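You operate a simulated robot arm through the tools that you are given. There is no shell and no other tool. Be economical: measure what you need, move in short steps, check, and stop when the job is done.

Carry out the task below with a simulated two-armed robot. There is one attempt and no reset: what you move stays moved.

Task
Take the yellow cloth from the top of the steel counter and lay it out flat on the top of the pine table with the rail.

The check looks at the end state, three seconds after you hand in, the way a careful person would. Anything else that was tipped, shoved, dropped, spilled or broken makes it a failure. Flat cloth is picked up by pressing the open fingertips on it (5 to 10 N) and closing them slowly along it; thin cloth reads only 2 to 8 mm in the jaws.

Robot
Two 7-joint arms with two-finger parallel grippers on one trunk, on a base that drives. Base frame: it is fixed to the floor where the robot stands at the start and does not move with it; the origin is under the middle of the robot, x ahead of it, y to its left, z up; the surface under the hand at the start is at about z = 86. Units: cm, degrees, N and s.
The left shoulder is at the start at [2, 17, 112.8], the right one opposite. With the tool pointing down near the work surface each hand reaches from about 22 to 68 cm from the robot's upright axis, wherever it stands, measured 20 degrees to its own side. Places, roughly: top of the pine table with the rail [-40, 160, 80]. Payload 3.8 kg a hand.
Tool frame (each hand has its own): the origin (TCP) lies between the finger pads and is the grasp point; the fingertips stand 3 cm ahead of it; z points along the fingers, y is the line along which they close. Largest opening 11 cm; finger width 2, thickness 1; the body of the gripper, 4.8 by 11.2 cm, starts 5.5 cm behind the TCP.
Orientation is told as [roll, pitch, yaw] about the base's x, y, z axes, in that order, counted from this pose: with the fingers straight down and closing along the base's y, the tool's x points along the base's -x, its y along +y and its z along -z.

Tools
- The arms move only by the tool play_rows. It takes "left_moves", "right_moves" or both (then of equal length, played together; a hand with none holds still); each is a list of rows, each a list of 3 entries, a list of its own where there are three numbers: the finger opening in cm, from 0 to 11, then the shift along the tool's x, y, z in cm, then the turn, a rotation vector about the tool's x, y, z in degrees. In form: [[grip, [x, y, z], [wx, wy, wz]], ...]. A call has 1 to 10 rows; each row shifts and turns the commanded pose from where the row before left it, along the tool's axes as they then stand. A row lasts 0.2 s, in which the tool goes at most 5 cm and 8.6 degrees; a call with a longer step from one row to the next is refused whole, and so is a gripper value outside its range. A pose out of reach is approached as far as the arm can. The call stops where the force on the tool passes 40 N (or 10 N more than at its start, if that is more) or the arm is blocked; 0.2 s more then pass. The fingers move at their own pace (about 7.2 cm/s each) and stop on an object; they squeeze with about 25 N. The grip force told is the motor's: it shows also when the fingers shut on nothing. Time passes only in rows, and 0.2 s behind the last, so rows that do not move let the fingers close. It gives the time, the measured TCP pose, the force on the tool (base axes), the opening and the grip force at its end, in the units of the frame above (readings bear some noise), with the torque about the TCP (base axes, N m) and any sound that the robot's microphone picked up.
- Cameras (640 x 400 px; columns grow to the right, rows downward): "scene" is now at [10.88, 1.09, 128.05]; the picture's right is [0.12, -0.99, 0.00], its down [-0.57, -0.07, -0.82] and it looks along [0.81, 0.10, -0.57] (base axes); focal length 289 px, centre (320, 200). "left" rides on the left gripper at [7.2, -1.7, -10.3] in its tool frame; the picture's right is [0.23, 0.97, 0.00], its down [-0.76, 0.18, -0.62] and it looks along [-0.61, 0.14, 0.78] (tool axes); focal length 222 px, centre (320, 200). "right" rides on the right gripper at [7.2, 1.7, -10.3] in its tool frame; the picture's right is [-0.23, 0.97, 0.00], its down [-0.76, -0.18, -0.62] and it looks along [-0.61, -0.14, 0.78] (tool axes); focal length 222 px, centre (320, 200). There is no depth. A picture from a camera that has moved, and an enlarged one, comes with that camera's place and axes in the base frame and with its lens.
- grab_frame(camera): a new picture of that camera. The clock stands still meanwhile.
- move_column(by): slides the trunk up (or, below 0, down) by that many cm; the arms and the scene camera ride with it, the base frame stays. It gives what a move gives, with no picture.
- roll_base(legs): drives the robot by 1 to 6 legs, each [ahead, turn to the left] in cm and degrees, along the robot's own axes; the way and the turn of a leg run together, so that a leg with both is an arc; at most 150 cm and 180 degrees a leg. The arms and the cameras ride along, it lands a little off, and it stops where it bumps. It gives what a move gives.
- pan_tilt(pan, tilt): turns the head with the scene camera to pan (to the left, within 80 degrees either way) and tilt (down, from -29 to 69), counted from straight ahead of the robot. It gives what a move gives.
- zoom(camera, box): a new picture of the part [left, top, right, bottom] of that camera's present view, enlarged. The clock stands still meanwhile.
- finish_job(): hands the job in; it is judged then, once.

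Go step by step. Nothing tells you exact positions but the pictures and the camera data: compare them with the known pose of the tool, close in by small moves and look again before you grip or let go. The budget is 120 turns and 92 pictures, counting those below and the enlarged ones. Unless the task says otherwise, let go and move clear before handing in, and close with one line.

The tools are called after "Request:" by a JSON object that holds its "api" and its "payload". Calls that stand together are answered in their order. play_rows: Moves the arms, as the interface text tells. Its arguments: {"type":"object","properties":{"left_moves":{"type":"array"},"right_moves":{"type":"array"}},"required":[]} The other tools are called the same way: move_column (by) slides the trunk up or down; roll_base (legs) drives the base; pan_tilt (pan, tilt) turns the head that bears the scene camera; grab_frame (camera) takes a picture; zoom (camera, box) takes an enlarged picture of a part of a camera's view; finish_job () hands the job in.

At the start:

```text
time: 0.0
left_eef_pos: [53.61, 25.9, 106.97]
left_tool_rot: [0.1, 0.0, 0.1]
left_wrist_force: [0.1, -0.2, -0.3]
left_ft_torque: [0.02, 0.0, 0.02]
left_width: 11.0
left_grip_force: 0.0
right_eef_pos: [48.03, -21.26, 110.02]
right_tool_rot: [-0.1, 0.0, -0.1]
right_wrist_force: [0.5, 0.8, -0.3]
right_ft_torque: [-0.02, -0.04, 0.02]
right_width: 10.99
right_grip_force: 0.0
trunk travel left (down, up): [-22.5, 34.5]
robot x, y, heading: [0.09, 0.12, -0.2]
head pan, tilt: [7.1, 34.9]
```

scene: 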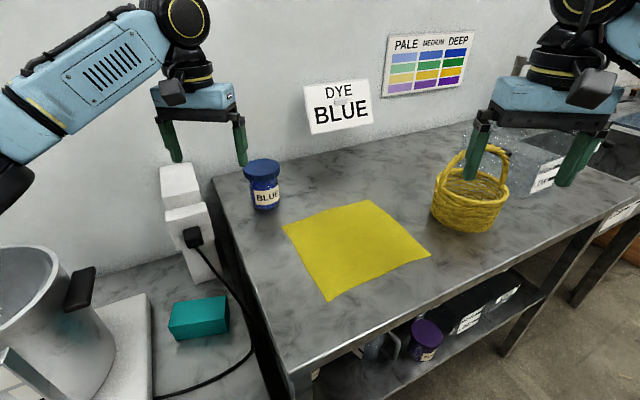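
right: 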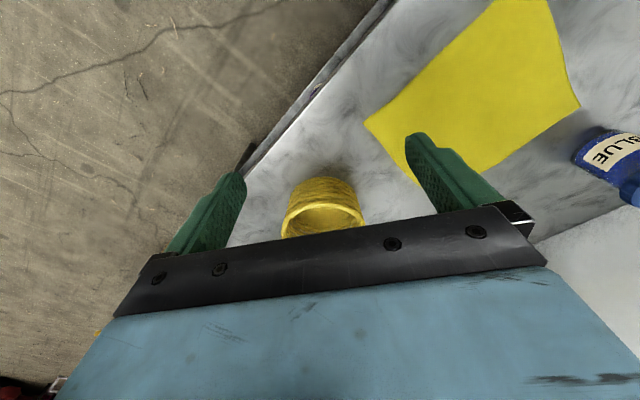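
left: 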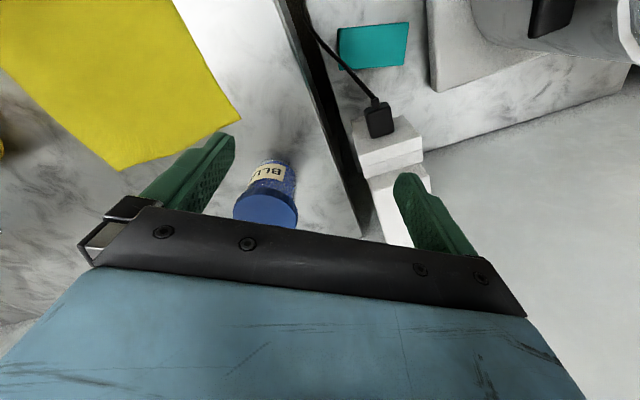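

The yellow cloth lies as a diamond about 23 cm square on the counter, with corners near (41,3), (60,15), (72,-4) and (54,-16). The jar and basket stand close by. Before I pick anything up I'll look at the destination table.

Request:
{"api": "pan_tilt", "payload": {"pan": 80, "tilt": 20}}

Request:
{"api": "grab_frame", "payload": {"camera": "scene"}}

```text
time: 1.4
left_eef_pos: [53.56, 25.95, 106.96]
left_tool_rot: [0.0, 0.0, 0.0]
left_wrist_force: [-0.9, 0.1, 0.6]
left_ft_torque: [-0.04, 0.02, 0.0]
left_width: 11.02
left_grip_force: 0.0
right_eef_pos: [48.1, -21.06, 110.08]
right_tool_rot: [0.0, 0.1, -0.1]
right_wrist_force: [1.3, 0.0, -0.2]
right_ft_torque: [-0.01, -0.02, 0.0]
right_width: 10.99
right_grip_force: 0.0
trunk travel left (down, up): [-22.5, 34.5]
robot x, y, heading: [0.33, 0.15, -0.3]
head pan, tilt: [80.0, 20.0]
```

```text
88 pictures are left
camera scene: at [3.75, 9.16, 130.41], right [0.98, -0.17, 0.0], down [-0.06, -0.34, -0.94], along [0.16, 0.93, -0.34], focal length 289 px, centre (320, 200)
```

scene: 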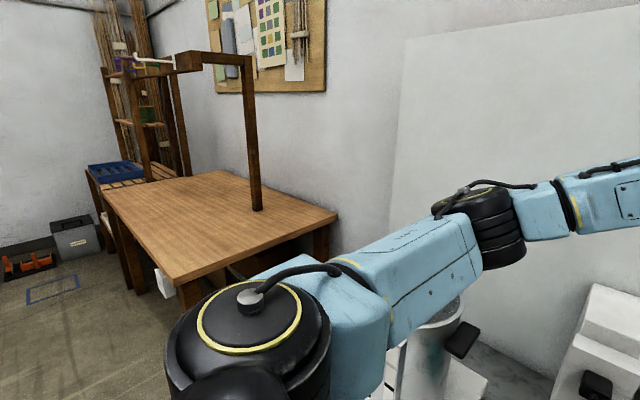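

The pine table's long front edge runs roughly from (-24,85) to (-94,193), and the rail post stands in its back half, so the front half is free. Next I bring both hands over the cloth's near-right edge, turned about 34° so the fingers close along it.

Request:
{"api": "pan_tilt", "payload": {"pan": 0, "tilt": 45}}

Request:
{"api": "play_rows", "payload": {"left_moves": [[4, [1.58, -4, 1.5], [0, 0, 0]], [4, [1.58, -4, 1.5], [0, 0, 0]], [4, [1.58, -4, 1.5], [0, 0, 0]], [4, [1.58, -4, 1.5], [0, 0, 0]], [4, [1.58, -4, 1.5], [0, 0, 0]], [4, [1.58, -4, 1.5], [0, 0, 0]], [4, [0, 0, 0], [0, 0, -8.5]], [4, [0, 0, 0], [0, 0, -8.5]], [4, [0, 0, 0], [0, 0, -8.5]], [4, [0, 0, 0], [0, 0, -8.5]]], "right_moves": [[4, [-0.97, 1.43, 2], [0, 0, 0]], [4, [-0.97, 1.43, 2], [0, 0, 0]], [4, [-0.97, 1.43, 2], [0, 0, 0]], [4, [-0.97, 1.43, 2], [0, 0, 0]], [4, [-0.97, 1.43, 2], [0, 0, 0]], [4, [-0.97, 1.43, 2], [0, 0, 0]], [4, [0, 0, 0], [0, 0, -8.5]], [4, [0, 0, 0], [0, 0, -8.5]], [4, [0, 0, 0], [0, 0, -8.5]], [4, [0, 0, 0], [0, 0, -8.5]]]}}

Request:
{"api": "grab_frame", "payload": {"camera": "scene"}}

Request:
{"api": "grab_frame", "payload": {"camera": "left"}}

Request:
{"api": "grab_frame", "payload": {"camera": "right"}}

```text
time: 3.0
left_eef_pos: [53.76, 25.93, 106.98]
left_tool_rot: [0.0, 0.0, 0.0]
left_wrist_force: [-0.5, -1.0, 0.6]
left_ft_torque: [0.01, 0.0, -0.01]
left_width: 10.98
left_grip_force: 0.0
right_eef_pos: [48.22, -21.09, 110.08]
right_tool_rot: [0.0, 0.0, 0.1]
right_wrist_force: [0.8, -0.7, -0.1]
right_ft_torque: [-0.04, -0.03, 0.01]
right_width: 11.0
right_grip_force: 0.1
trunk travel left (down, up): [-22.5, 34.5]
robot x, y, heading: [-0.31, 0.18, 0.1]
head pan, tilt: [0.0, 45.0]
```

```text
time: 5.2
left_eef_pos: [44.22, 1.7, 97.93]
left_tool_rot: [0.1, 0.0, 34.2]
left_wrist_force: [-1.0, -0.1, 0.4]
left_ft_torque: [0.0, 0.02, -0.01]
left_width: 3.98
left_grip_force: 0.1
right_eef_pos: [53.94, -12.59, 97.99]
right_tool_rot: [0.0, 0.0, 34.1]
right_wrist_force: [-0.1, 0.0, 0.5]
right_ft_torque: [-0.04, -0.01, -0.01]
right_width: 4.0
right_grip_force: 0.1
trunk travel left (down, up): [-22.5, 34.5]
robot x, y, heading: [-0.0, 0.12, -0.2]
head pan, tilt: [0.0, 45.0]
```

```text
87 pictures are left
camera scene: at [10.26, -0.01, 126.55], right [0.0, -1.0, 0.0], down [-0.71, 0.0, -0.71], along [0.71, 0.0, -0.71], focal length 289 px, centre (320, 200)
```

scene: 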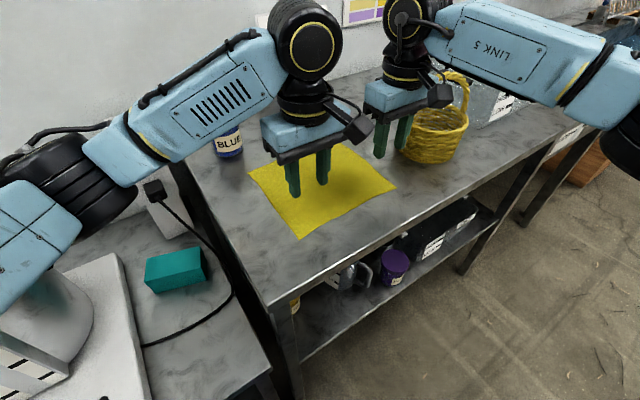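

```text
86 pictures are left
camera left: at [39.09, -3.85, 108.2], right [-0.73, 0.68, 0.0], down [0.53, 0.57, 0.62], along [0.42, 0.46, -0.78], focal length 222 px, centre (320, 200)
```

left: 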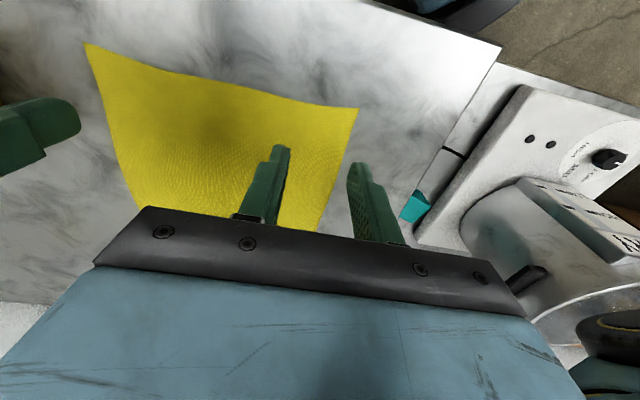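

```text
85 pictures are left
camera right: at [47.04, -15.3, 108.43], right [-0.36, 0.93, 0.0], down [0.73, 0.28, 0.62], along [0.58, 0.22, -0.78], focal length 222 px, centre (320, 200)
```

right: 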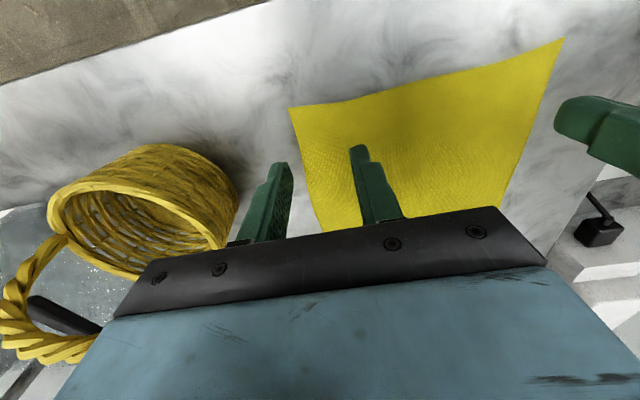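

Both camera views agree on the corner positions, and the hands are over the edge about 3 cm in from each corner. I lower them to just above the surface.

Request:
{"api": "play_rows", "payload": {"left_moves": [[4, [0, 0, 3], [0, 0, 0]], [4, [0, 0, 3], [0, 0, 0]], [4, [0, 0, 2], [0, 0, 0]], [4, [0, 0, 0.4], [0, 0, 0]]], "right_moves": [[4, [0, 0.6, 3], [0, 0, 0]], [4, [0, 0, 3], [0, 0, 0]], [4, [0, 0, 2], [0, 0, 0]], [4, [0, 0, 0.4], [0, 0, 0]]]}}

Request:
{"api": "grab_frame", "payload": {"camera": "left"}}

Request:
{"api": "grab_frame", "payload": {"camera": "right"}}

```text
time: 6.2
left_eef_pos: [44.06, 1.8, 89.49]
left_tool_rot: [0.1, 0.0, 34.0]
left_wrist_force: [0.2, -0.5, 0.1]
left_ft_torque: [-0.05, 0.0, 0.0]
left_width: 4.0
left_grip_force: 0.0
right_eef_pos: [53.73, -12.27, 89.74]
right_tool_rot: [-0.1, 0.0, 33.9]
right_wrist_force: [-0.5, -0.4, -0.6]
right_ft_torque: [0.02, 0.01, -0.05]
right_width: 3.99
right_grip_force: 0.0
trunk travel left (down, up): [-22.5, 34.5]
robot x, y, heading: [-0.65, -0.24, 0.0]
head pan, tilt: [0.0, 45.0]
```

```text
84 pictures are left
camera left: at [38.94, -3.81, 99.8], right [-0.73, 0.68, 0.0], down [0.53, 0.57, 0.62], along [0.42, 0.46, -0.78], focal length 222 px, centre (320, 200)
```

left: 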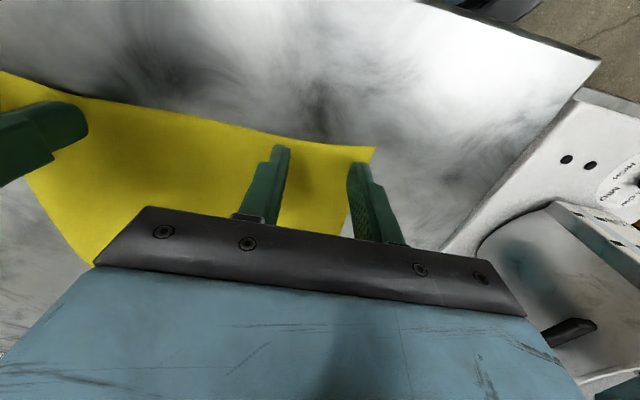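

```text
83 pictures are left
camera right: at [46.69, -14.89, 100.16], right [-0.36, 0.93, 0.0], down [0.73, 0.28, 0.62], along [0.58, 0.22, -0.78], focal length 222 px, centre (320, 200)
```

right: 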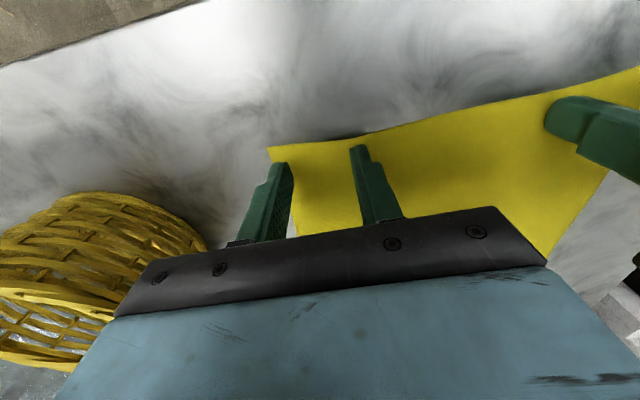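

The fingertips sit very near the cloth's slightly curved edge. I shift each hand inward by about 1 cm and lower gently to make contact.

Request:
{"api": "play_rows", "payload": {"left_moves": [[4, [-1.0, -0.4, 0], [0, 0, 0]], [4, [0, 0, 0.3], [0, 0, 0]], [4, [0, 0, 0.2], [0, 0, 0]], [4, [0, 0, 0], [0, 0, 0]]], "right_moves": [[4, [-0.9, 0.5, 0], [0, 0, 0]], [4, [0, 0, 0.3], [0, 0, 0]], [4, [0, 0, 0.2], [0, 0, 0]], [4, [0, 0, 0], [0, 0, 0]]]}}

```text
time: 7.2
left_eef_pos: [45.3, 2.03, 89.16]
left_tool_rot: [-0.1, 0.0, 34.0]
left_wrist_force: [0.2, -1.1, 2.4]
left_ft_torque: [-0.02, 0.04, 0.02]
left_width: 3.99
left_grip_force: 0.1
right_eef_pos: [54.06, -11.12, 89.35]
right_tool_rot: [0.0, 0.0, 33.9]
right_wrist_force: [-0.6, -0.2, 0.3]
right_ft_torque: [-0.01, 0.02, 0.0]
right_width: 3.99
right_grip_force: 0.0
trunk travel left (down, up): [-22.5, 34.5]
robot x, y, heading: [0.09, 0.33, 0.1]
head pan, tilt: [0.0, 45.0]
```

Request:
{"api": "play_rows", "payload": {"left_moves": [[4, [0, 0, 0.1], [0, 0, 0]], [4, [0, 0, 0], [0, 0, 0]]], "right_moves": [[4, [0, 0, 0.15], [0, 0, 0]], [4, [0, 0, 0.15], [0, 0, 0]]]}}

```text
time: 7.8
left_eef_pos: [45.11, 2.2, 89.16]
left_tool_rot: [-0.1, -0.1, 34.0]
left_wrist_force: [1.9, -1.2, 9.4]
left_ft_torque: [0.03, -0.01, -0.01]
left_width: 3.99
left_grip_force: 0.2
right_eef_pos: [53.98, -11.08, 89.1]
right_tool_rot: [0.0, -0.1, 34.0]
right_wrist_force: [-0.8, -1.0, 7.5]
right_ft_torque: [0.0, 0.05, -0.02]
right_width: 4.03
right_grip_force: 0.0
trunk travel left (down, up): [-22.5, 34.5]
robot x, y, heading: [0.17, 0.19, 0.0]
head pan, tilt: [0.0, 45.0]
```

Both hands press at 7 to 9 N. Now I close slowly along the cloth.

Request:
{"api": "play_rows", "payload": {"left_moves": [[3.6, [0, 0, 0], [0, 0, 0]], [3.2, [0, 0, 0], [0, 0, 0]], [2.8, [0, 0, 0], [0, 0, 0]], [2.4, [0, 0, 0], [0, 0, 0]], [2.0, [0, 0, 0], [0, 0, 0]], [1.6, [0, 0, 0], [0, 0, 0]], [1.2, [0, 0, 0], [0, 0, 0]], [0.8, [0, 0, 0], [0, 0, 0]], [0.3, [0, 0, 0], [0, 0, 0]], [0, [0, 0, 0], [0, 0, 0]]], "right_moves": [[3.6, [0, 0, 0], [0, 0, 0]], [3.2, [0, 0, 0], [0, 0, 0]], [2.8, [0, 0, 0], [0, 0, 0]], [2.4, [0, 0, 0], [0, 0, 0]], [2.0, [0, 0, 0], [0, 0, 0]], [1.6, [0, 0, 0], [0, 0, 0]], [1.2, [0, 0, 0], [0, 0, 0]], [0.8, [0, 0, 0], [0, 0, 0]], [0.3, [0, 0, 0], [0, 0, 0]], [0, [0, 0, 0], [0, 0, 0]]]}}

Request:
{"api": "grab_frame", "payload": {"camera": "left"}}

Request:
{"api": "grab_frame", "payload": {"camera": "right"}}

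```text
time: 10.0
left_eef_pos: [45.03, 2.21, 89.12]
left_tool_rot: [-0.1, -0.1, 34.0]
left_wrist_force: [-0.1, 0.3, 15.9]
left_ft_torque: [-0.02, 0.08, 0.03]
left_width: 0.02
left_grip_force: 25.1
right_eef_pos: [54.16, -11.1, 89.12]
right_tool_rot: [-0.1, -0.1, 34.0]
right_wrist_force: [0.6, 0.7, 13.2]
right_ft_torque: [-0.03, 0.01, -0.03]
right_width: 0.17
right_grip_force: 24.4
trunk travel left (down, up): [-22.5, 34.5]
robot x, y, heading: [0.17, -0.05, -0.2]
head pan, tilt: [0.0, 45.0]
```

```text
82 pictures are left
camera left: at [39.89, -3.39, 99.43], right [-0.73, 0.68, 0.0], down [0.53, 0.57, 0.62], along [0.43, 0.46, -0.78], focal length 222 px, centre (320, 200)
```

left: 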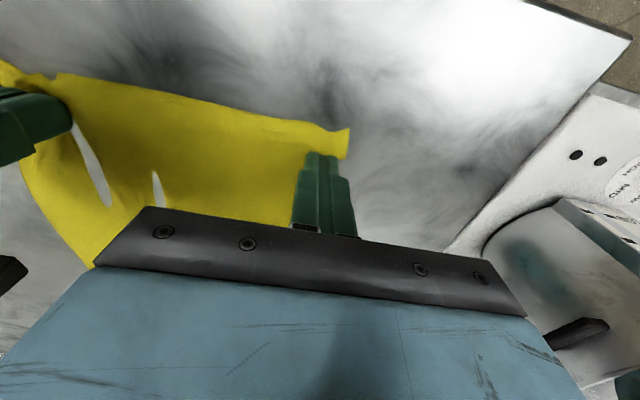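

```text
81 pictures are left
camera right: at [47.09, -13.79, 99.48], right [-0.36, 0.93, 0.0], down [0.73, 0.28, 0.62], along [0.58, 0.22, -0.78], focal length 222 px, centre (320, 200)
```

right: 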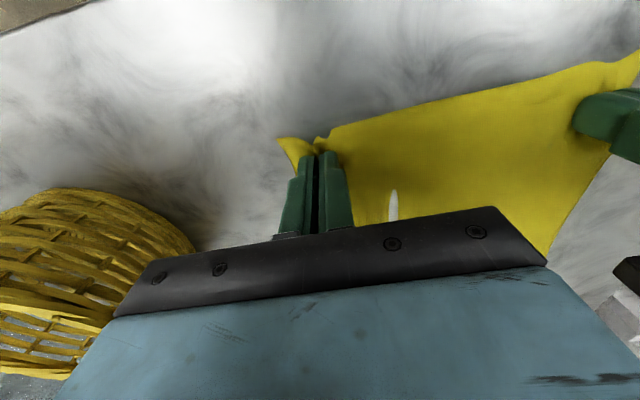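

The right hand has the cloth at 1.7 mm, but the left closed on nothing. I see pale slits in the cloth, so I'll zoom in before retrying.

Request:
{"api": "zoom", "payload": {"camera": "scene", "box": [220, 120, 420, 250]}}

Request:
{"api": "zoom", "payload": {"camera": "left", "box": [0, 50, 370, 270]}}

```text
3.08 times, centred on (320, 185) of scene
camera zoom: at [10.07, 0.02, 126.57], right [0.0, -1.0, 0.0], down [-0.71, 0.0, -0.71], along [0.71, 0.0, -0.71], focal length 889 px, centre (320, 246)
```

zoom: 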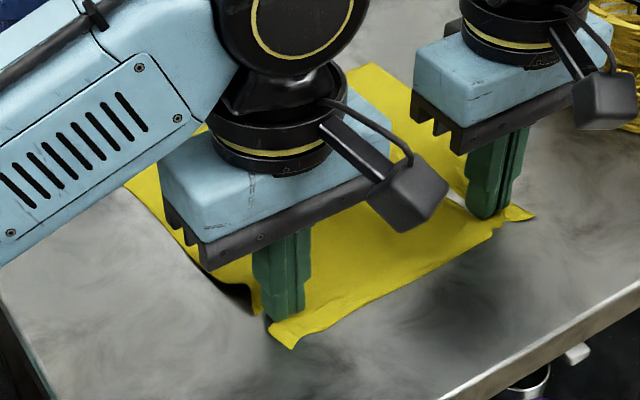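

```text
1.73 times, centred on (185, 160) of left
camera zoom: at [39.89, -3.39, 99.43], right [-0.73, 0.68, 0.0], down [0.53, 0.57, 0.62], along [0.43, 0.46, -0.78], focal length 384 px, centre (554, 269)
```

zoom: 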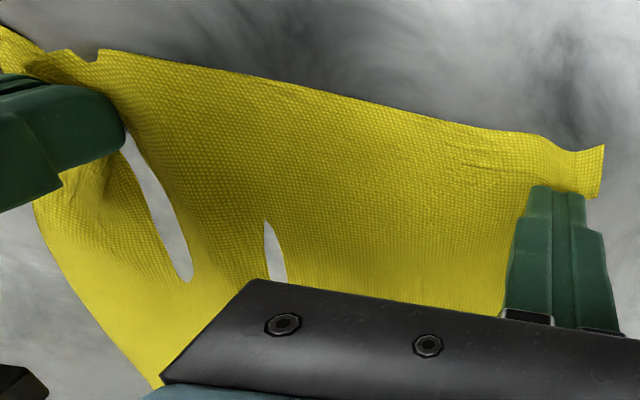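

The slits look like ripple valleys dipping into the counter surface, so I don't think the cloth is torn. I lift the left hand slightly, reopen it and look again.

Request:
{"api": "play_rows", "payload": {"left_moves": [[0.5, [0, 0, -0.2], [0, 0, 0]], [1.5, [0, 0, -0.8], [0, 0, 0]], [4, [0, 0, -1], [0, 0, 0]], [4, [0, 0, 0], [0, 0, 0]]]}}

Request:
{"api": "grab_frame", "payload": {"camera": "left"}}

```text
time: 11.0
left_eef_pos: [45.08, 2.09, 91.12]
left_tool_rot: [0.0, -0.1, 34.0]
left_wrist_force: [0.4, -0.4, -0.7]
left_ft_torque: [-0.06, 0.01, 0.01]
left_width: 4.02
left_grip_force: 0.1
right_eef_pos: [54.11, -11.17, 89.15]
right_tool_rot: [-0.1, -0.1, 34.0]
right_wrist_force: [-0.3, -0.7, 19.4]
right_ft_torque: [-0.13, 0.11, -0.05]
right_width: 0.19
right_grip_force: 25.2
trunk travel left (down, up): [-22.5, 34.5]
robot x, y, heading: [-0.09, -0.02, 0.1]
head pan, tilt: [0.0, 45.0]
```

```text
78 pictures are left
camera left: at [39.95, -3.5, 101.38], right [-0.73, 0.68, 0.0], down [0.53, 0.57, 0.62], along [0.42, 0.46, -0.78], focal length 222 px, centre (320, 200)
```

left: 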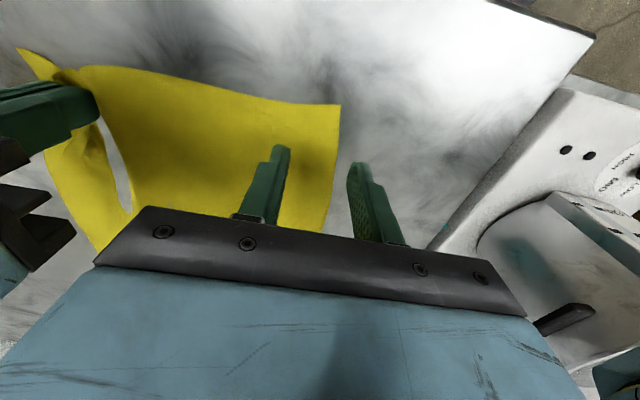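

The cloth slid, so the left outer finger is now off it. I shift the left hand about 2.7 cm further along the edge and press again.

Request:
{"api": "play_rows", "payload": {"left_moves": [[3.6, [0.8, -2.7, 0], [0, 0, 0]], [3.6, [0, 0, 1.2], [0, 0, 0]], [3.6, [0, 0, 0.7], [0, 0, 0]], [3.6, [0, 0, 0.15], [0, 0, 0]], [3.6, [0, 0, 0], [0, 0, 0]]]}}

Request:
{"api": "grab_frame", "payload": {"camera": "left"}}

```text
time: 12.2
left_eef_pos: [46.1, -0.54, 89.15]
left_tool_rot: [-0.4, -0.1, 34.1]
left_wrist_force: [2.3, 1.9, 22.9]
left_ft_torque: [0.42, 0.27, -0.07]
left_width: 3.61
left_grip_force: 0.0
right_eef_pos: [54.02, -11.09, 89.13]
right_tool_rot: [-0.2, 0.0, 34.0]
right_wrist_force: [1.7, 0.1, 15.9]
right_ft_torque: [-0.11, -0.02, 0.02]
right_width: 0.16
right_grip_force: 24.9
trunk travel left (down, up): [-22.5, 34.5]
robot x, y, heading: [-0.23, 0.01, -0.1]
head pan, tilt: [0.0, 45.0]
```

```text
77 pictures are left
camera left: at [40.88, -6.06, 99.43], right [-0.73, 0.68, -0.01], down [0.53, 0.57, 0.62], along [0.43, 0.46, -0.78], focal length 222 px, centre (320, 200)
```

left: 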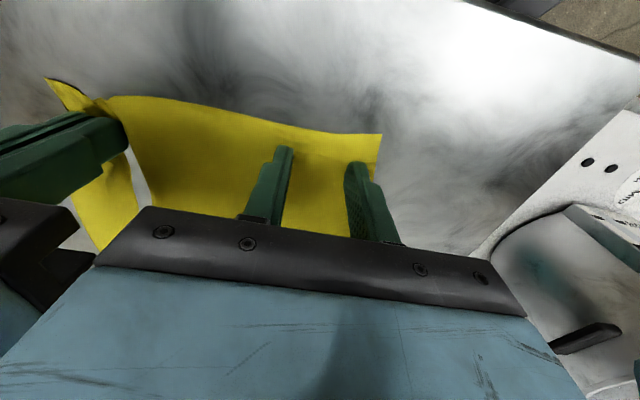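

The press is a bit hard at 23 N, so I back off slightly and then close slowly.

Request:
{"api": "play_rows", "payload": {"left_moves": [[3.6, [0, 0, -0.15], [0, 0, 0]], [3.6, [0, 0, 0], [0, 0, 0]]]}}

```text
time: 12.8
left_eef_pos: [45.95, -0.34, 89.05]
left_tool_rot: [-0.1, -0.1, 34.0]
left_wrist_force: [2.9, 0.6, 14.3]
left_ft_torque: [0.13, 0.08, -0.01]
left_width: 3.55
left_grip_force: 0.1
right_eef_pos: [53.98, -11.19, 89.11]
right_tool_rot: [-0.2, -0.2, 34.0]
right_wrist_force: [1.7, 0.7, 18.2]
right_ft_torque: [-0.06, -0.01, 0.03]
right_width: 0.19
right_grip_force: 24.9
trunk travel left (down, up): [-22.5, 34.5]
robot x, y, heading: [0.33, 0.19, -0.0]
head pan, tilt: [0.0, 45.0]
```

Request:
{"api": "play_rows", "payload": {"left_moves": [[3.6, [0, 0, -0.05], [0, 0, 0]], [3.2, [0, 0, 0], [0, 0, 0]], [2.8, [0, 0, 0], [0, 0, 0]], [2.4, [0, 0, 0], [0, 0, 0]], [2.0, [0, 0, 0], [0, 0, 0]], [1.6, [0, 0, 0], [0, 0, 0]], [1.2, [0, 0, 0], [0, 0, 0]], [0.8, [0, 0, 0], [0, 0, 0]], [0.3, [0, 0, 0], [0, 0, 0]], [0, [0, 0, 0], [0, 0, 0]]]}}

Request:
{"api": "grab_frame", "payload": {"camera": "left"}}

```text
time: 15.0
left_eef_pos: [46.0, -0.49, 89.23]
left_tool_rot: [0.0, -0.1, 34.1]
left_wrist_force: [0.2, -1.5, 0.8]
left_ft_torque: [-0.02, -0.01, -0.02]
left_width: 0.19
left_grip_force: 25.1
right_eef_pos: [54.04, -11.06, 89.23]
right_tool_rot: [-0.2, -0.1, 33.9]
right_wrist_force: [-0.8, -0.5, 22.5]
right_ft_torque: [-0.07, 0.03, 0.02]
right_width: 0.18
right_grip_force: 24.9
trunk travel left (down, up): [-22.5, 34.5]
robot x, y, heading: [0.04, 0.09, -0.0]
head pan, tilt: [0.0, 45.0]
```

```text
76 pictures are left
camera left: at [40.84, -6.08, 99.46], right [-0.73, 0.68, 0.0], down [0.53, 0.57, 0.62], along [0.42, 0.46, -0.78], focal length 222 px, centre (320, 200)
```

left: 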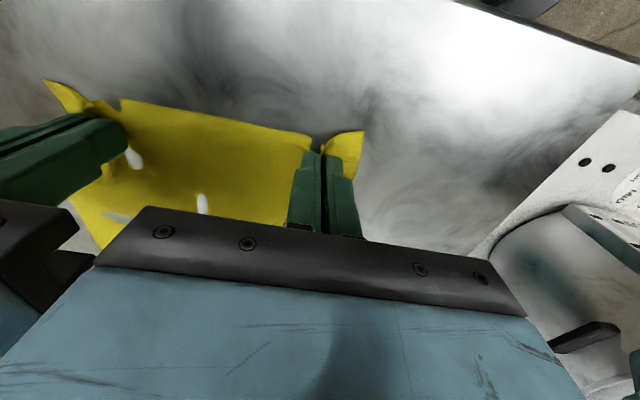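

Both jaws now read about 1.8 mm, so both hold cloth. I lift with the trunk, a little first, and check.

Request:
{"api": "move_column", "payload": {"by": 8}}

Request:
{"api": "grab_frame", "payload": {"camera": "scene"}}

```text
time: 16.1
left_eef_pos: [46.06, -0.43, 97.02]
left_tool_rot: [0.0, 0.0, 34.0]
left_wrist_force: [0.9, -1.6, 0.3]
left_ft_torque: [-0.01, -0.04, 0.03]
left_width: 0.21
left_grip_force: 25.5
right_eef_pos: [54.14, -11.13, 96.92]
right_tool_rot: [0.1, 0.0, 33.9]
right_wrist_force: [-0.7, 1.5, -0.4]
right_ft_torque: [0.05, 0.01, -0.03]
right_width: 0.17
right_grip_force: 24.7
trunk travel left (down, up): [-30.5, 26.5]
robot x, y, heading: [0.1, -0.16, 0.1]
head pan, tilt: [0.0, 45.0]
```

```text
75 pictures are left
camera scene: at [10.28, -0.01, 134.54], right [0.0, -1.0, 0.0], down [-0.71, 0.0, -0.71], along [0.71, 0.0, -0.71], focal length 289 px, centre (320, 200)
```

scene: 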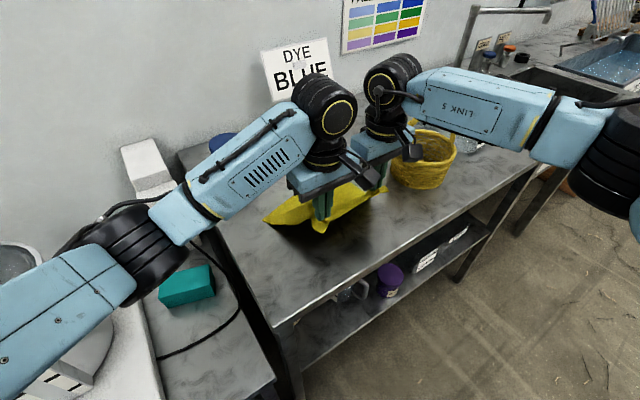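

Both corners come up. I raise further and then pull the hands apart gently to tauten the edge.

Request:
{"api": "move_column", "payload": {"by": 20}}

Request:
{"api": "grab_frame", "payload": {"camera": "scene"}}

Request:
{"api": "grab_frame", "payload": {"camera": "left"}}

```text
time: 18.3
left_eef_pos: [46.16, -0.6, 116.99]
left_tool_rot: [0.1, 0.1, 34.0]
left_wrist_force: [0.8, -1.9, -0.1]
left_ft_torque: [-0.03, -0.01, -0.06]
left_width: 0.18
left_grip_force: 25.3
right_eef_pos: [54.09, -11.15, 116.97]
right_tool_rot: [0.0, 0.0, 34.0]
right_wrist_force: [-1.1, 1.6, 0.0]
right_ft_torque: [0.05, 0.01, -0.01]
right_width: 0.17
right_grip_force: 25.3
trunk travel left (down, up): [-50.5, 6.5]
robot x, y, heading: [-0.03, 0.03, 0.1]
head pan, tilt: [0.0, 45.0]
```

```text
74 pictures are left
camera scene: at [10.27, -0.01, 154.54], right [0.0, -1.0, 0.0], down [-0.71, 0.0, -0.71], along [0.71, 0.0, -0.71], focal length 289 px, centre (320, 200)
```

scene: 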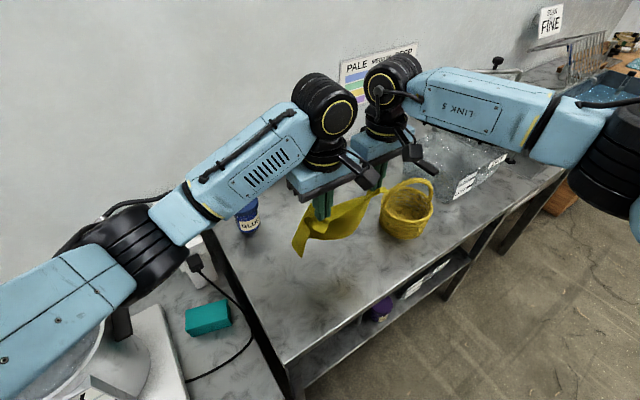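

```text
73 pictures are left
camera left: at [40.98, -6.1, 127.39], right [-0.73, 0.68, 0.0], down [0.53, 0.57, 0.62], along [0.42, 0.46, -0.78], focal length 222 px, centre (320, 200)
```

left: 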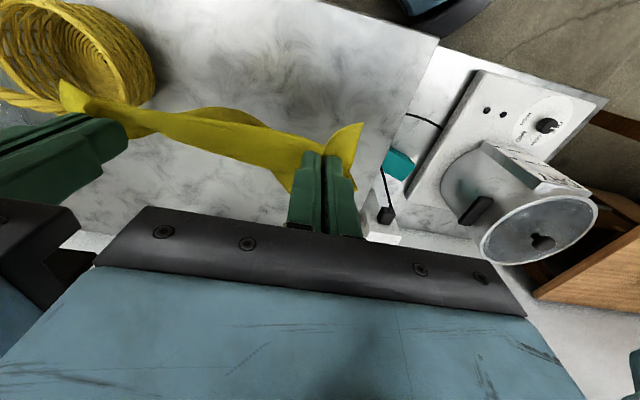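

The cloth hangs taut between the hands. Before driving I check both sides of the robot for obstacles.

Request:
{"api": "pan_tilt", "payload": {"pan": -80, "tilt": 35}}

Request:
{"api": "grab_frame", "payload": {"camera": "scene"}}

Request:
{"api": "pan_tilt", "payload": {"pan": 80, "tilt": 35}}

Request:
{"api": "grab_frame", "payload": {"camera": "scene"}}

```text
time: 19.9
left_eef_pos: [46.22, -0.47, 117.05]
left_tool_rot: [0.1, 0.0, 34.0]
left_wrist_force: [0.2, -1.1, 0.5]
left_ft_torque: [-0.05, -0.01, -0.02]
left_width: 0.21
left_grip_force: 25.2
right_eef_pos: [54.28, -11.04, 116.94]
right_tool_rot: [-0.1, 0.0, 33.9]
right_wrist_force: [-1.1, 2.1, -0.4]
right_ft_torque: [0.06, 0.0, -0.05]
right_width: 0.16
right_grip_force: 24.6
trunk travel left (down, up): [-50.5, 6.5]
robot x, y, heading: [0.11, -0.16, 0.2]
head pan, tilt: [-80.0, 35.0]
```

```text
72 pictures are left
camera scene: at [3.67, -8.68, 156.03], right [-0.98, -0.17, 0.0], down [-0.1, 0.56, -0.82], along [0.14, -0.81, -0.57], focal length 289 px, centre (320, 200)
```

scene: 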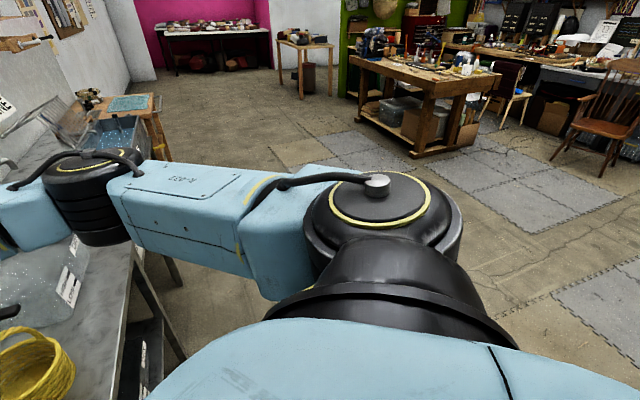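

```text
time: 22.3
left_eef_pos: [46.12, -0.41, 117.07]
left_tool_rot: [0.0, 0.0, 34.0]
left_wrist_force: [0.0, -1.1, -0.6]
left_ft_torque: [-0.06, -0.01, -0.03]
left_width: 0.22
left_grip_force: 24.9
right_eef_pos: [54.15, -11.17, 116.93]
right_tool_rot: [0.1, 0.0, 33.9]
right_wrist_force: [0.5, 1.9, 0.0]
right_ft_torque: [0.05, 0.0, 0.0]
right_width: 0.15
right_grip_force: 24.6
trunk travel left (down, up): [-50.5, 6.5]
robot x, y, heading: [-0.2, 0.01, -0.1]
head pan, tilt: [80.0, 35.0]
```

```text
71 pictures are left
camera scene: at [3.66, 8.66, 156.03], right [0.98, -0.17, 0.0], down [-0.1, -0.56, -0.82], along [0.14, 0.81, -0.57], focal length 289 px, centre (320, 200)
```

scene: 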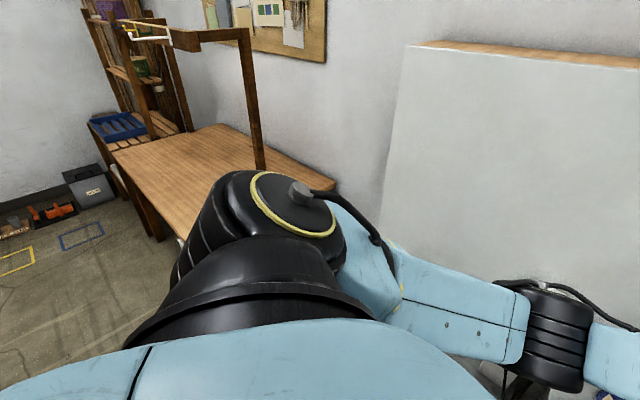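

The floor behind and to the left looks open. I back straight away from the counter by 50 cm, then turn left.

Request:
{"api": "roll_base", "payload": {"legs": [[-50, 0]]}}

Request:
{"api": "roll_base", "payload": {"legs": [[0, 60]]}}

Request:
{"api": "grab_frame", "payload": {"camera": "scene"}}

```text
time: 25.3
left_eef_pos: [-4.64, -0.53, 117.12]
left_tool_rot: [0.0, 0.0, 33.9]
left_wrist_force: [0.1, -1.6, -0.5]
left_ft_torque: [-0.02, -0.04, -0.01]
left_width: 0.2
left_grip_force: 24.7
right_eef_pos: [3.08, -11.21, 117.01]
right_tool_rot: [0.0, 0.1, 33.9]
right_wrist_force: [-0.6, 0.7, -0.6]
right_ft_torque: [0.01, 0.04, -0.03]
right_width: 0.15
right_grip_force: 25.2
trunk travel left (down, up): [-50.5, 6.5]
robot x, y, heading: [-50.71, 0.11, -0.3]
head pan, tilt: [80.0, 35.0]
```

```text
time: 28.4
left_eef_pos: [-27.58, 39.89, 117.11]
left_tool_rot: [0.1, 0.0, 94.1]
left_wrist_force: [0.9, 0.8, 0.1]
left_ft_torque: [0.01, -0.04, -0.04]
left_width: 0.18
left_grip_force: 25.2
right_eef_pos: [-14.28, 41.44, 116.96]
right_tool_rot: [0.1, 0.0, 94.0]
right_wrist_force: [-1.9, 0.3, -0.1]
right_ft_torque: [0.0, 0.03, -0.03]
right_width: 0.16
right_grip_force: 24.7
trunk travel left (down, up): [-50.5, 6.5]
robot x, y, heading: [-51.08, 0.29, 60.2]
head pan, tilt: [80.0, 35.0]
```

```text
70 pictures are left
camera scene: at [-56.63, 7.51, 156.03], right [0.64, 0.77, 0.0], down [0.44, -0.37, -0.82], along [-0.63, 0.53, -0.57], focal length 289 px, centre (320, 200)
```

scene: 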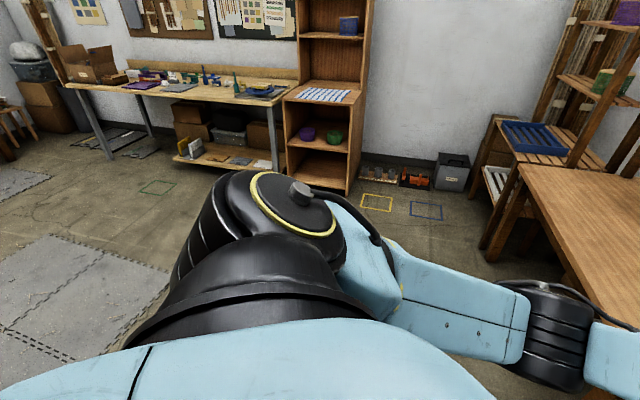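

The floor towards the table's front is clear. I look at the table directly to refine its position.

Request:
{"api": "pan_tilt", "payload": {"pan": 30, "tilt": 30}}

Request:
{"api": "grab_frame", "payload": {"camera": "scene"}}

```text
time: 29.5
left_eef_pos: [-27.59, 39.78, 117.0]
left_tool_rot: [-0.1, 0.1, 94.1]
left_wrist_force: [1.5, -0.3, 0.0]
left_ft_torque: [0.02, -0.07, -0.03]
left_width: 0.18
left_grip_force: 25.1
right_eef_pos: [-14.27, 41.43, 117.03]
right_tool_rot: [0.0, 0.0, 94.1]
right_wrist_force: [-1.0, 0.3, 0.2]
right_ft_torque: [0.0, 0.02, -0.07]
right_width: 0.16
right_grip_force: 25.0
trunk travel left (down, up): [-50.5, 6.5]
robot x, y, heading: [-50.59, 0.28, 60.1]
head pan, tilt: [30.0, 30.0]
```

```text
69 pictures are left
camera scene: at [-49.88, 10.89, 156.81], right [1.0, 0.0, 0.0], down [0.0, -0.5, -0.87], along [0.0, 0.87, -0.5], focal length 289 px, centre (320, 200)
```

scene: 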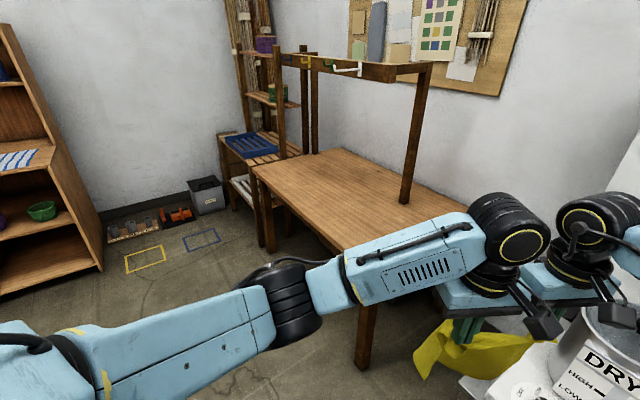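

The rail overhangs the table about 22 cm in from the front edge, but the strip nearest the corner at (-24,85) has nothing above it. I'll approach that part from the front, so I drive to about (-78,69) and turn to face the table.

Request:
{"api": "roll_base", "payload": {"legs": [[0, 51], [74, 0], [0, -78]]}}

Request:
{"api": "pan_tilt", "payload": {"pan": 0, "tilt": 35}}

Request:
{"api": "grab_frame", "payload": {"camera": "scene"}}

```text
time: 39.2
left_eef_pos: [-37.93, 93.02, 117.18]
left_tool_rot: [0.0, -0.1, 66.1]
left_wrist_force: [1.7, 0.4, 0.2]
left_ft_torque: [-0.05, -0.05, 0.02]
left_width: 0.18
left_grip_force: 25.3
right_eef_pos: [-25.54, 88.25, 116.96]
right_tool_rot: [0.0, -0.1, 66.0]
right_wrist_force: [-1.5, 1.3, -0.4]
right_ft_torque: [0.02, 0.06, 0.02]
right_width: 0.19
right_grip_force: 24.8
trunk travel left (down, up): [-50.5, 6.5]
robot x, y, heading: [-77.36, 68.96, 31.9]
head pan, tilt: [30.0, 30.0]
```

```text
time: 40.2
left_eef_pos: [-37.91, 93.03, 117.08]
left_tool_rot: [0.1, -0.1, 66.1]
left_wrist_force: [1.3, -1.6, 0.4]
left_ft_torque: [0.02, -0.01, 0.01]
left_width: 0.22
left_grip_force: 24.4
right_eef_pos: [-25.59, 88.26, 116.94]
right_tool_rot: [0.0, 0.1, 66.2]
right_wrist_force: [-1.3, 0.8, 0.9]
right_ft_torque: [0.01, 0.04, 0.0]
right_width: 0.16
right_grip_force: 24.3
trunk travel left (down, up): [-50.5, 6.5]
robot x, y, heading: [-77.29, 68.78, 32.5]
head pan, tilt: [0.0, 35.0]
```

```text
68 pictures are left
camera scene: at [-68.04, 74.7, 156.03], right [0.53, -0.85, 0.0], down [-0.49, -0.31, -0.82], along [0.69, 0.44, -0.57], focal length 289 px, centre (320, 200)
```

scene: 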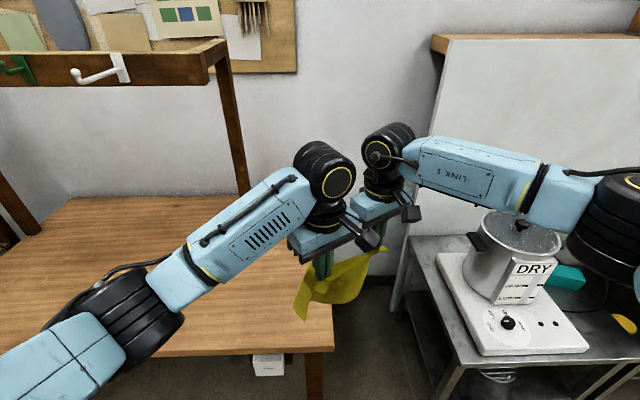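

I'm squared up to the table. My estimates of its corner and height disagree a little, so I zoom in to refine them.

Request:
{"api": "zoom", "payload": {"camera": "scene", "box": [140, 240, 380, 390]}}

Request:
{"api": "grab_frame", "payload": {"camera": "left"}}

```text
2.67 times, centred on (260, 315) of scene
camera zoom: at [-68.04, 74.7, 156.03], right [0.53, -0.85, 0.0], down [-0.49, -0.31, -0.82], along [0.69, 0.44, -0.57], focal length 770 px, centre (480, -107)
```

zoom: 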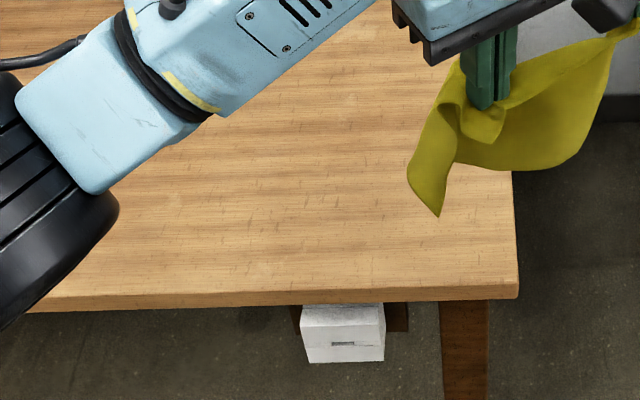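

```text
66 pictures are left
camera left: at [-39.45, 85.55, 127.43], right [-0.98, 0.19, 0.0], down [0.15, 0.77, 0.62], along [0.12, 0.61, -0.78], focal length 222 px, centre (320, 200)
```

left: 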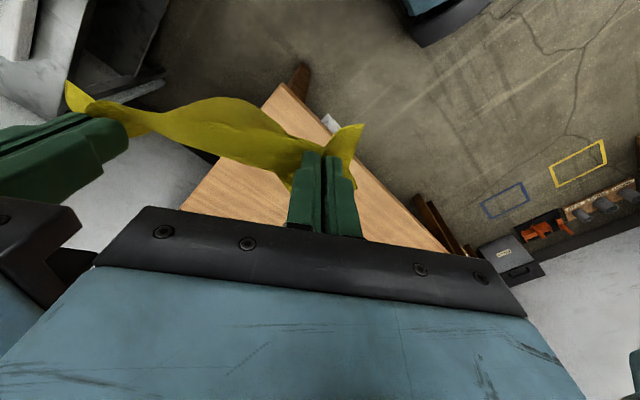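

The table corner is at about (-31,93), its top is near z = 79, and its front edge faces heading 34°. I now square the two hands in front of the robot, 40 cm ahead and 13 cm apart, keeping the cloth between them.

Request:
{"api": "play_rows", "payload": {"left_moves": [[0, [0.112, 0.925, 0], [0, 0, 3.4]], [0, [0.166, 0.917, 0], [0, 0, 3.4]], [0, [0.22, 0.906, 0], [0, 0, 3.4]], [0, [0.273, 0.891, 0], [0, 0, 3.4]], [0, [0.326, 0.874, 0], [0, 0, 3.4]], [0, [0.377, 0.852, 0], [0, 0, 3.4]], [0, [0.427, 0.828, 0], [0, 0, 3.4]], [0, [0.475, 0.802, 0], [0, 0, 3.4]], [0, [0.523, 0.772, 0], [0, 0, 3.4]], [0, [0.567, 0.74, 0], [0, 0, 3.4]]], "right_moves": [[0, [0.915, 1.165, 0], [0, 0, 3.4]], [0, [0.982, 1.11, 0], [0, 0, 3.4]], [0, [1.045, 1.048, 0], [0, 0, 3.4]], [0, [1.106, 0.986, 0], [0, 0, 3.4]], [0, [1.162, 0.918, 0], [0, 0, 3.4]], [0, [1.215, 0.847, 0], [0, 0, 3.4]], [0, [1.264, 0.773, 0], [0, 0, 3.4]], [0, [1.306, 0.698, 0], [0, 0, 3.4]], [0, [1.346, 0.618, 0], [0, 0, 3.4]], [0, [1.38, 0.537, 0], [0, 0, 3.4]]]}}

Request:
{"api": "grab_frame", "payload": {"camera": "scene"}}

```text
time: 42.4
left_eef_pos: [-46.96, 95.71, 117.17]
left_tool_rot: [0.0, 0.0, 32.0]
left_wrist_force: [0.7, -2.0, 0.5]
left_ft_torque: [-0.02, -0.01, -0.01]
left_width: 0.18
left_grip_force: 25.2
right_eef_pos: [-39.99, 84.64, 116.94]
right_tool_rot: [0.0, 0.0, 32.1]
right_wrist_force: [0.1, 1.7, 0.7]
right_ft_torque: [0.03, 0.0, 0.03]
right_width: 0.18
right_grip_force: 25.1
trunk travel left (down, up): [-50.5, 6.5]
robot x, y, heading: [-77.5, 68.75, 32.1]
head pan, tilt: [0.0, 35.0]
```

```text
65 pictures are left
camera scene: at [-68.1, 74.71, 156.03], right [0.53, -0.85, 0.0], down [-0.49, -0.31, -0.82], along [0.69, 0.44, -0.57], focal length 289 px, centre (320, 200)
```

scene: 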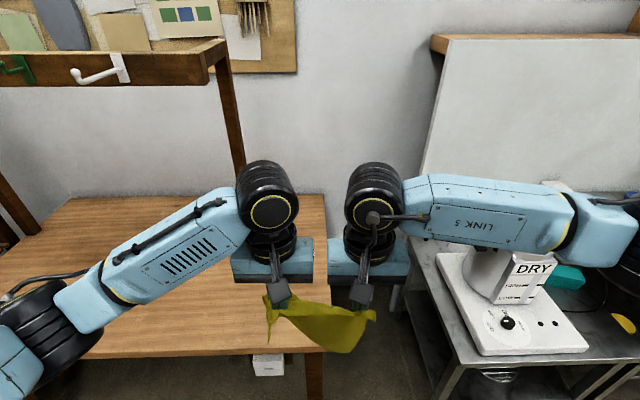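

The hands are square and the cloth is held along one edge. I drive over to put the robot squarely in front of the rail-free strip.

Request:
{"api": "roll_base", "payload": {"legs": [[0, 31], [25.5, 0], [0, -29.3]]}}

Request:
{"api": "grab_frame", "payload": {"camera": "scene"}}

```text
time: 47.1
left_eef_pos: [-35.58, 118.67, 117.27]
left_tool_rot: [0.0, 0.0, 33.1]
left_wrist_force: [0.3, -1.5, 0.0]
left_ft_torque: [-0.08, -0.02, -0.05]
left_width: 0.19
left_grip_force: 25.1
right_eef_pos: [-28.55, 107.57, 116.93]
right_tool_rot: [0.0, 0.0, 33.1]
right_wrist_force: [-0.8, 1.9, 0.4]
right_ft_torque: [0.05, -0.01, -0.03]
right_width: 0.13
right_grip_force: 24.9
trunk travel left (down, up): [-50.5, 6.5]
robot x, y, heading: [-65.41, 91.22, 33.1]
head pan, tilt: [0.0, 35.0]
```

```text
64 pictures are left
camera scene: at [-56.43, 97.15, 156.03], right [0.55, -0.84, 0.0], down [-0.48, -0.31, -0.82], along [0.69, 0.45, -0.57], focal length 289 px, centre (320, 200)
```

scene: 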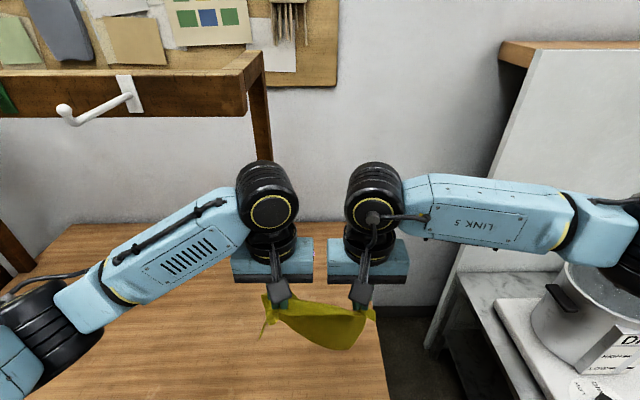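

The hands are centred about 17 cm in from the table's right edge and 10 cm past the front edge, clear of the rail. I lower the trunk 9 cm and move the hands forward 18 cm so the cloth's bottom edge can land at the far side.

Request:
{"api": "move_column", "payload": {"by": -9}}

Request:
{"api": "play_rows", "payload": {"left_moves": [[0, [-2, 0, 0], [0, 0, 0]], [0, [-2, 0, 0], [0, 0, 0]], [0, [-2, 0, 0], [0, 0, 0]], [0, [-2, 0, 0], [0, 0, 0]], [0, [-2, 0, 0], [0, 0, 0]], [0, [-2, 0, 0], [0, 0, 0]], [0, [-2, 0, 0], [0, 0, 0]], [0, [-2, 0, 0], [0, 0, 0]], [0, [-2, 0, 0], [0, 0, 0]], [0, [0, 0, 0], [0, 0, 0]]], "right_moves": [[0, [-2, 0, 0], [0, 0, 0]], [0, [-2, 0, 0], [0, 0, 0]], [0, [-2, 0, 0], [0, 0, 0]], [0, [-2, 0, 0], [0, 0, 0]], [0, [-2, 0, 0], [0, 0, 0]], [0, [-2, 0, 0], [0, 0, 0]], [0, [-2, 0, 0], [0, 0, 0]], [0, [-2, 0, 0], [0, 0, 0]], [0, [-2, 0, 0], [0, 0, 0]], [0, [0, 0, 0], [0, 0, 0]]]}}

Request:
{"api": "grab_frame", "payload": {"camera": "scene"}}

Request:
{"api": "grab_frame", "payload": {"camera": "right"}}

```text
time: 48.4
left_eef_pos: [-35.74, 118.63, 108.14]
left_tool_rot: [0.0, 0.0, 33.1]
left_wrist_force: [0.7, -2.2, -0.1]
left_ft_torque: [-0.04, -0.01, 0.0]
left_width: 0.19
left_grip_force: 25.3
right_eef_pos: [-28.62, 107.6, 108.06]
right_tool_rot: [0.0, 0.0, 33.1]
right_wrist_force: [1.0, 2.3, 0.1]
right_ft_torque: [0.05, 0.04, 0.0]
right_width: 0.13
right_grip_force: 24.5
trunk travel left (down, up): [-41.5, 15.5]
robot x, y, heading: [-65.4, 91.48, 32.9]
head pan, tilt: [0.0, 35.0]
```

```text
time: 50.6
left_eef_pos: [-20.5, 128.42, 108.3]
left_tool_rot: [0.1, 0.0, 33.0]
left_wrist_force: [0.6, -1.0, -0.2]
left_ft_torque: [-0.04, 0.0, 0.0]
left_width: 0.21
left_grip_force: 25.0
right_eef_pos: [-13.61, 117.2, 108.05]
right_tool_rot: [0.0, 0.1, 33.2]
right_wrist_force: [-0.6, 2.3, 0.6]
right_ft_torque: [0.06, -0.01, -0.01]
right_width: 0.17
right_grip_force: 25.2
trunk travel left (down, up): [-41.5, 15.5]
robot x, y, heading: [-65.5, 91.17, 32.9]
head pan, tilt: [0.0, 35.0]
```

```text
63 pictures are left
camera scene: at [-56.48, 97.16, 147.03], right [0.55, -0.84, 0.0], down [-0.48, -0.31, -0.82], along [0.69, 0.45, -0.57], focal length 289 px, centre (320, 200)
```

scene: 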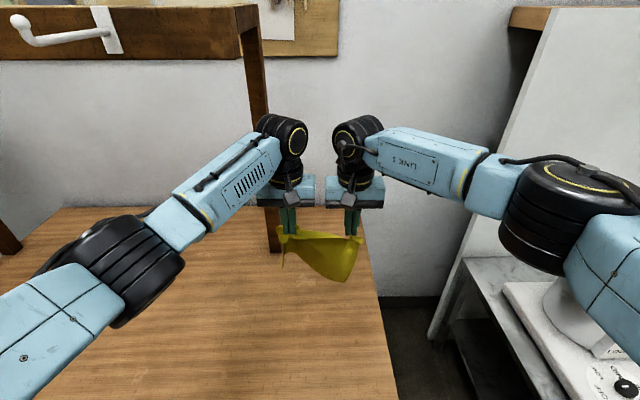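

```text
62 pictures are left
camera right: at [-20.55, 114.72, 118.43], right [-0.34, 0.94, 0.0], down [0.73, 0.27, 0.62], along [0.59, 0.21, -0.78], focal length 222 px, centre (320, 200)
```

right: 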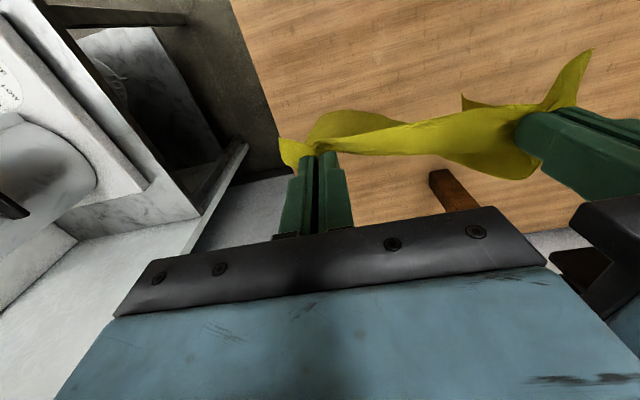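

The hands are over the back of the strip. I zoom in to see how the cloth hangs before touching it down.

Request:
{"api": "zoom", "payload": {"camera": "scene", "box": [220, 160, 420, 290]}}

Request:
{"api": "zoom", "payload": {"camera": "right", "box": [240, 30, 620, 250]}}

```text
3.08 times, centred on (320, 225) of scene
camera zoom: at [-56.48, 97.16, 147.03], right [0.55, -0.84, 0.0], down [-0.48, -0.31, -0.82], along [0.69, 0.45, -0.57], focal length 889 px, centre (320, 123)
```

zoom: 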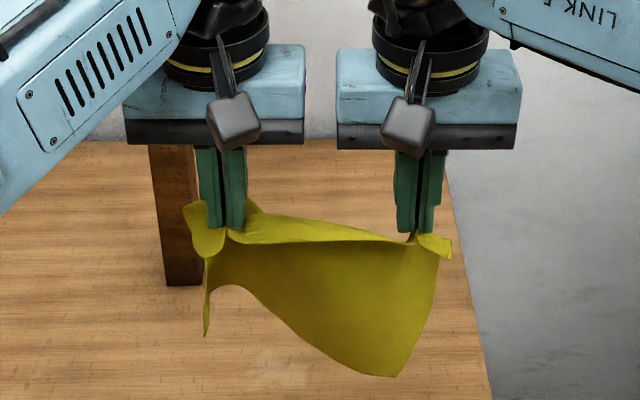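

```text
1.68 times, centred on (430, 140) of right
camera zoom: at [-20.55, 114.72, 118.43], right [-0.34, 0.94, 0.0], down [0.73, 0.27, 0.62], along [0.59, 0.21, -0.78], focal length 374 px, centre (135, 301)
```

zoom: 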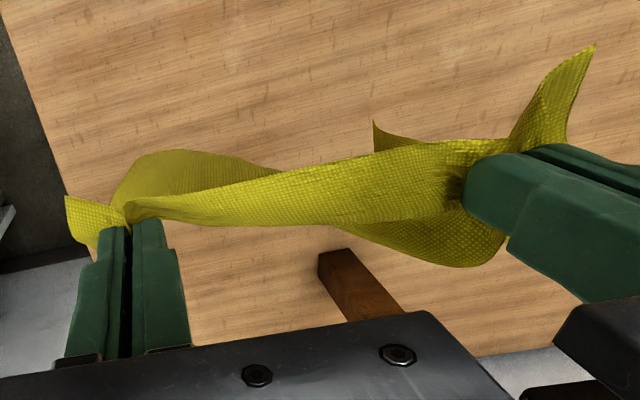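

The cloth hangs in a slight S because its edge is gathered, so I'll lay it down and then smooth it. I raise the hands 8 cm and lower the trunk 17 cm, which gives room to lay in one sweep.

Request:
{"api": "play_rows", "payload": {"left_moves": [[0, [0, 0, -2], [0, 0, 0]], [0, [0, 0, -2], [0, 0, 0]], [0, [0, 0, -2], [0, 0, 0]], [0, [0, 0, -2], [0, 0, 0]]], "right_moves": [[0, [0, 0, -2], [0, 0, 0]], [0, [0, 0, -2], [0, 0, 0]], [0, [0, 0, -2], [0, 0, 0]], [0, [0, 0, -2], [0, 0, 0]]]}}

Request:
{"api": "move_column", "payload": {"by": -17}}

Request:
{"api": "grab_frame", "payload": {"camera": "scene"}}

```text
time: 51.6
left_eef_pos: [-20.72, 128.45, 116.51]
left_tool_rot: [-0.1, -0.1, 33.1]
left_wrist_force: [0.6, -1.6, -0.1]
left_ft_torque: [-0.03, 0.0, -0.02]
left_width: 0.2
left_grip_force: 24.8
right_eef_pos: [-13.64, 117.31, 115.81]
right_tool_rot: [0.0, 0.0, 33.1]
right_wrist_force: [-0.7, 1.2, 0.8]
right_ft_torque: [0.05, 0.02, 0.0]
right_width: 0.16
right_grip_force: 25.7
trunk travel left (down, up): [-41.5, 15.5]
robot x, y, heading: [-65.51, 91.49, 33.2]
head pan, tilt: [0.0, 35.0]
```

```text
time: 53.5
left_eef_pos: [-20.74, 128.29, 99.26]
left_tool_rot: [0.0, 0.1, 33.1]
left_wrist_force: [0.8, -1.4, 0.0]
left_ft_torque: [-0.07, -0.04, -0.03]
left_width: 0.21
left_grip_force: 25.1
right_eef_pos: [-13.57, 117.3, 98.82]
right_tool_rot: [0.1, 0.0, 33.2]
right_wrist_force: [-0.8, 1.6, 0.1]
right_ft_torque: [0.05, 0.02, -0.01]
right_width: 0.17
right_grip_force: 25.4
trunk travel left (down, up): [-24.5, 32.5]
robot x, y, heading: [-65.95, 91.3, 33.0]
head pan, tilt: [0.0, 35.0]
```

```text
59 pictures are left
camera scene: at [-56.46, 97.17, 130.04], right [0.55, -0.84, 0.0], down [-0.48, -0.31, -0.82], along [0.69, 0.45, -0.57], focal length 289 px, centre (320, 200)
```

scene: 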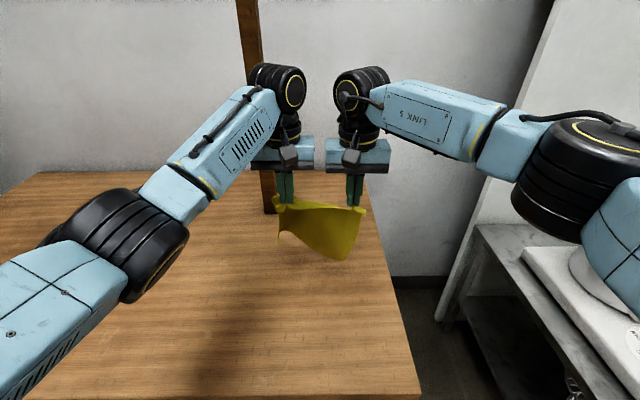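

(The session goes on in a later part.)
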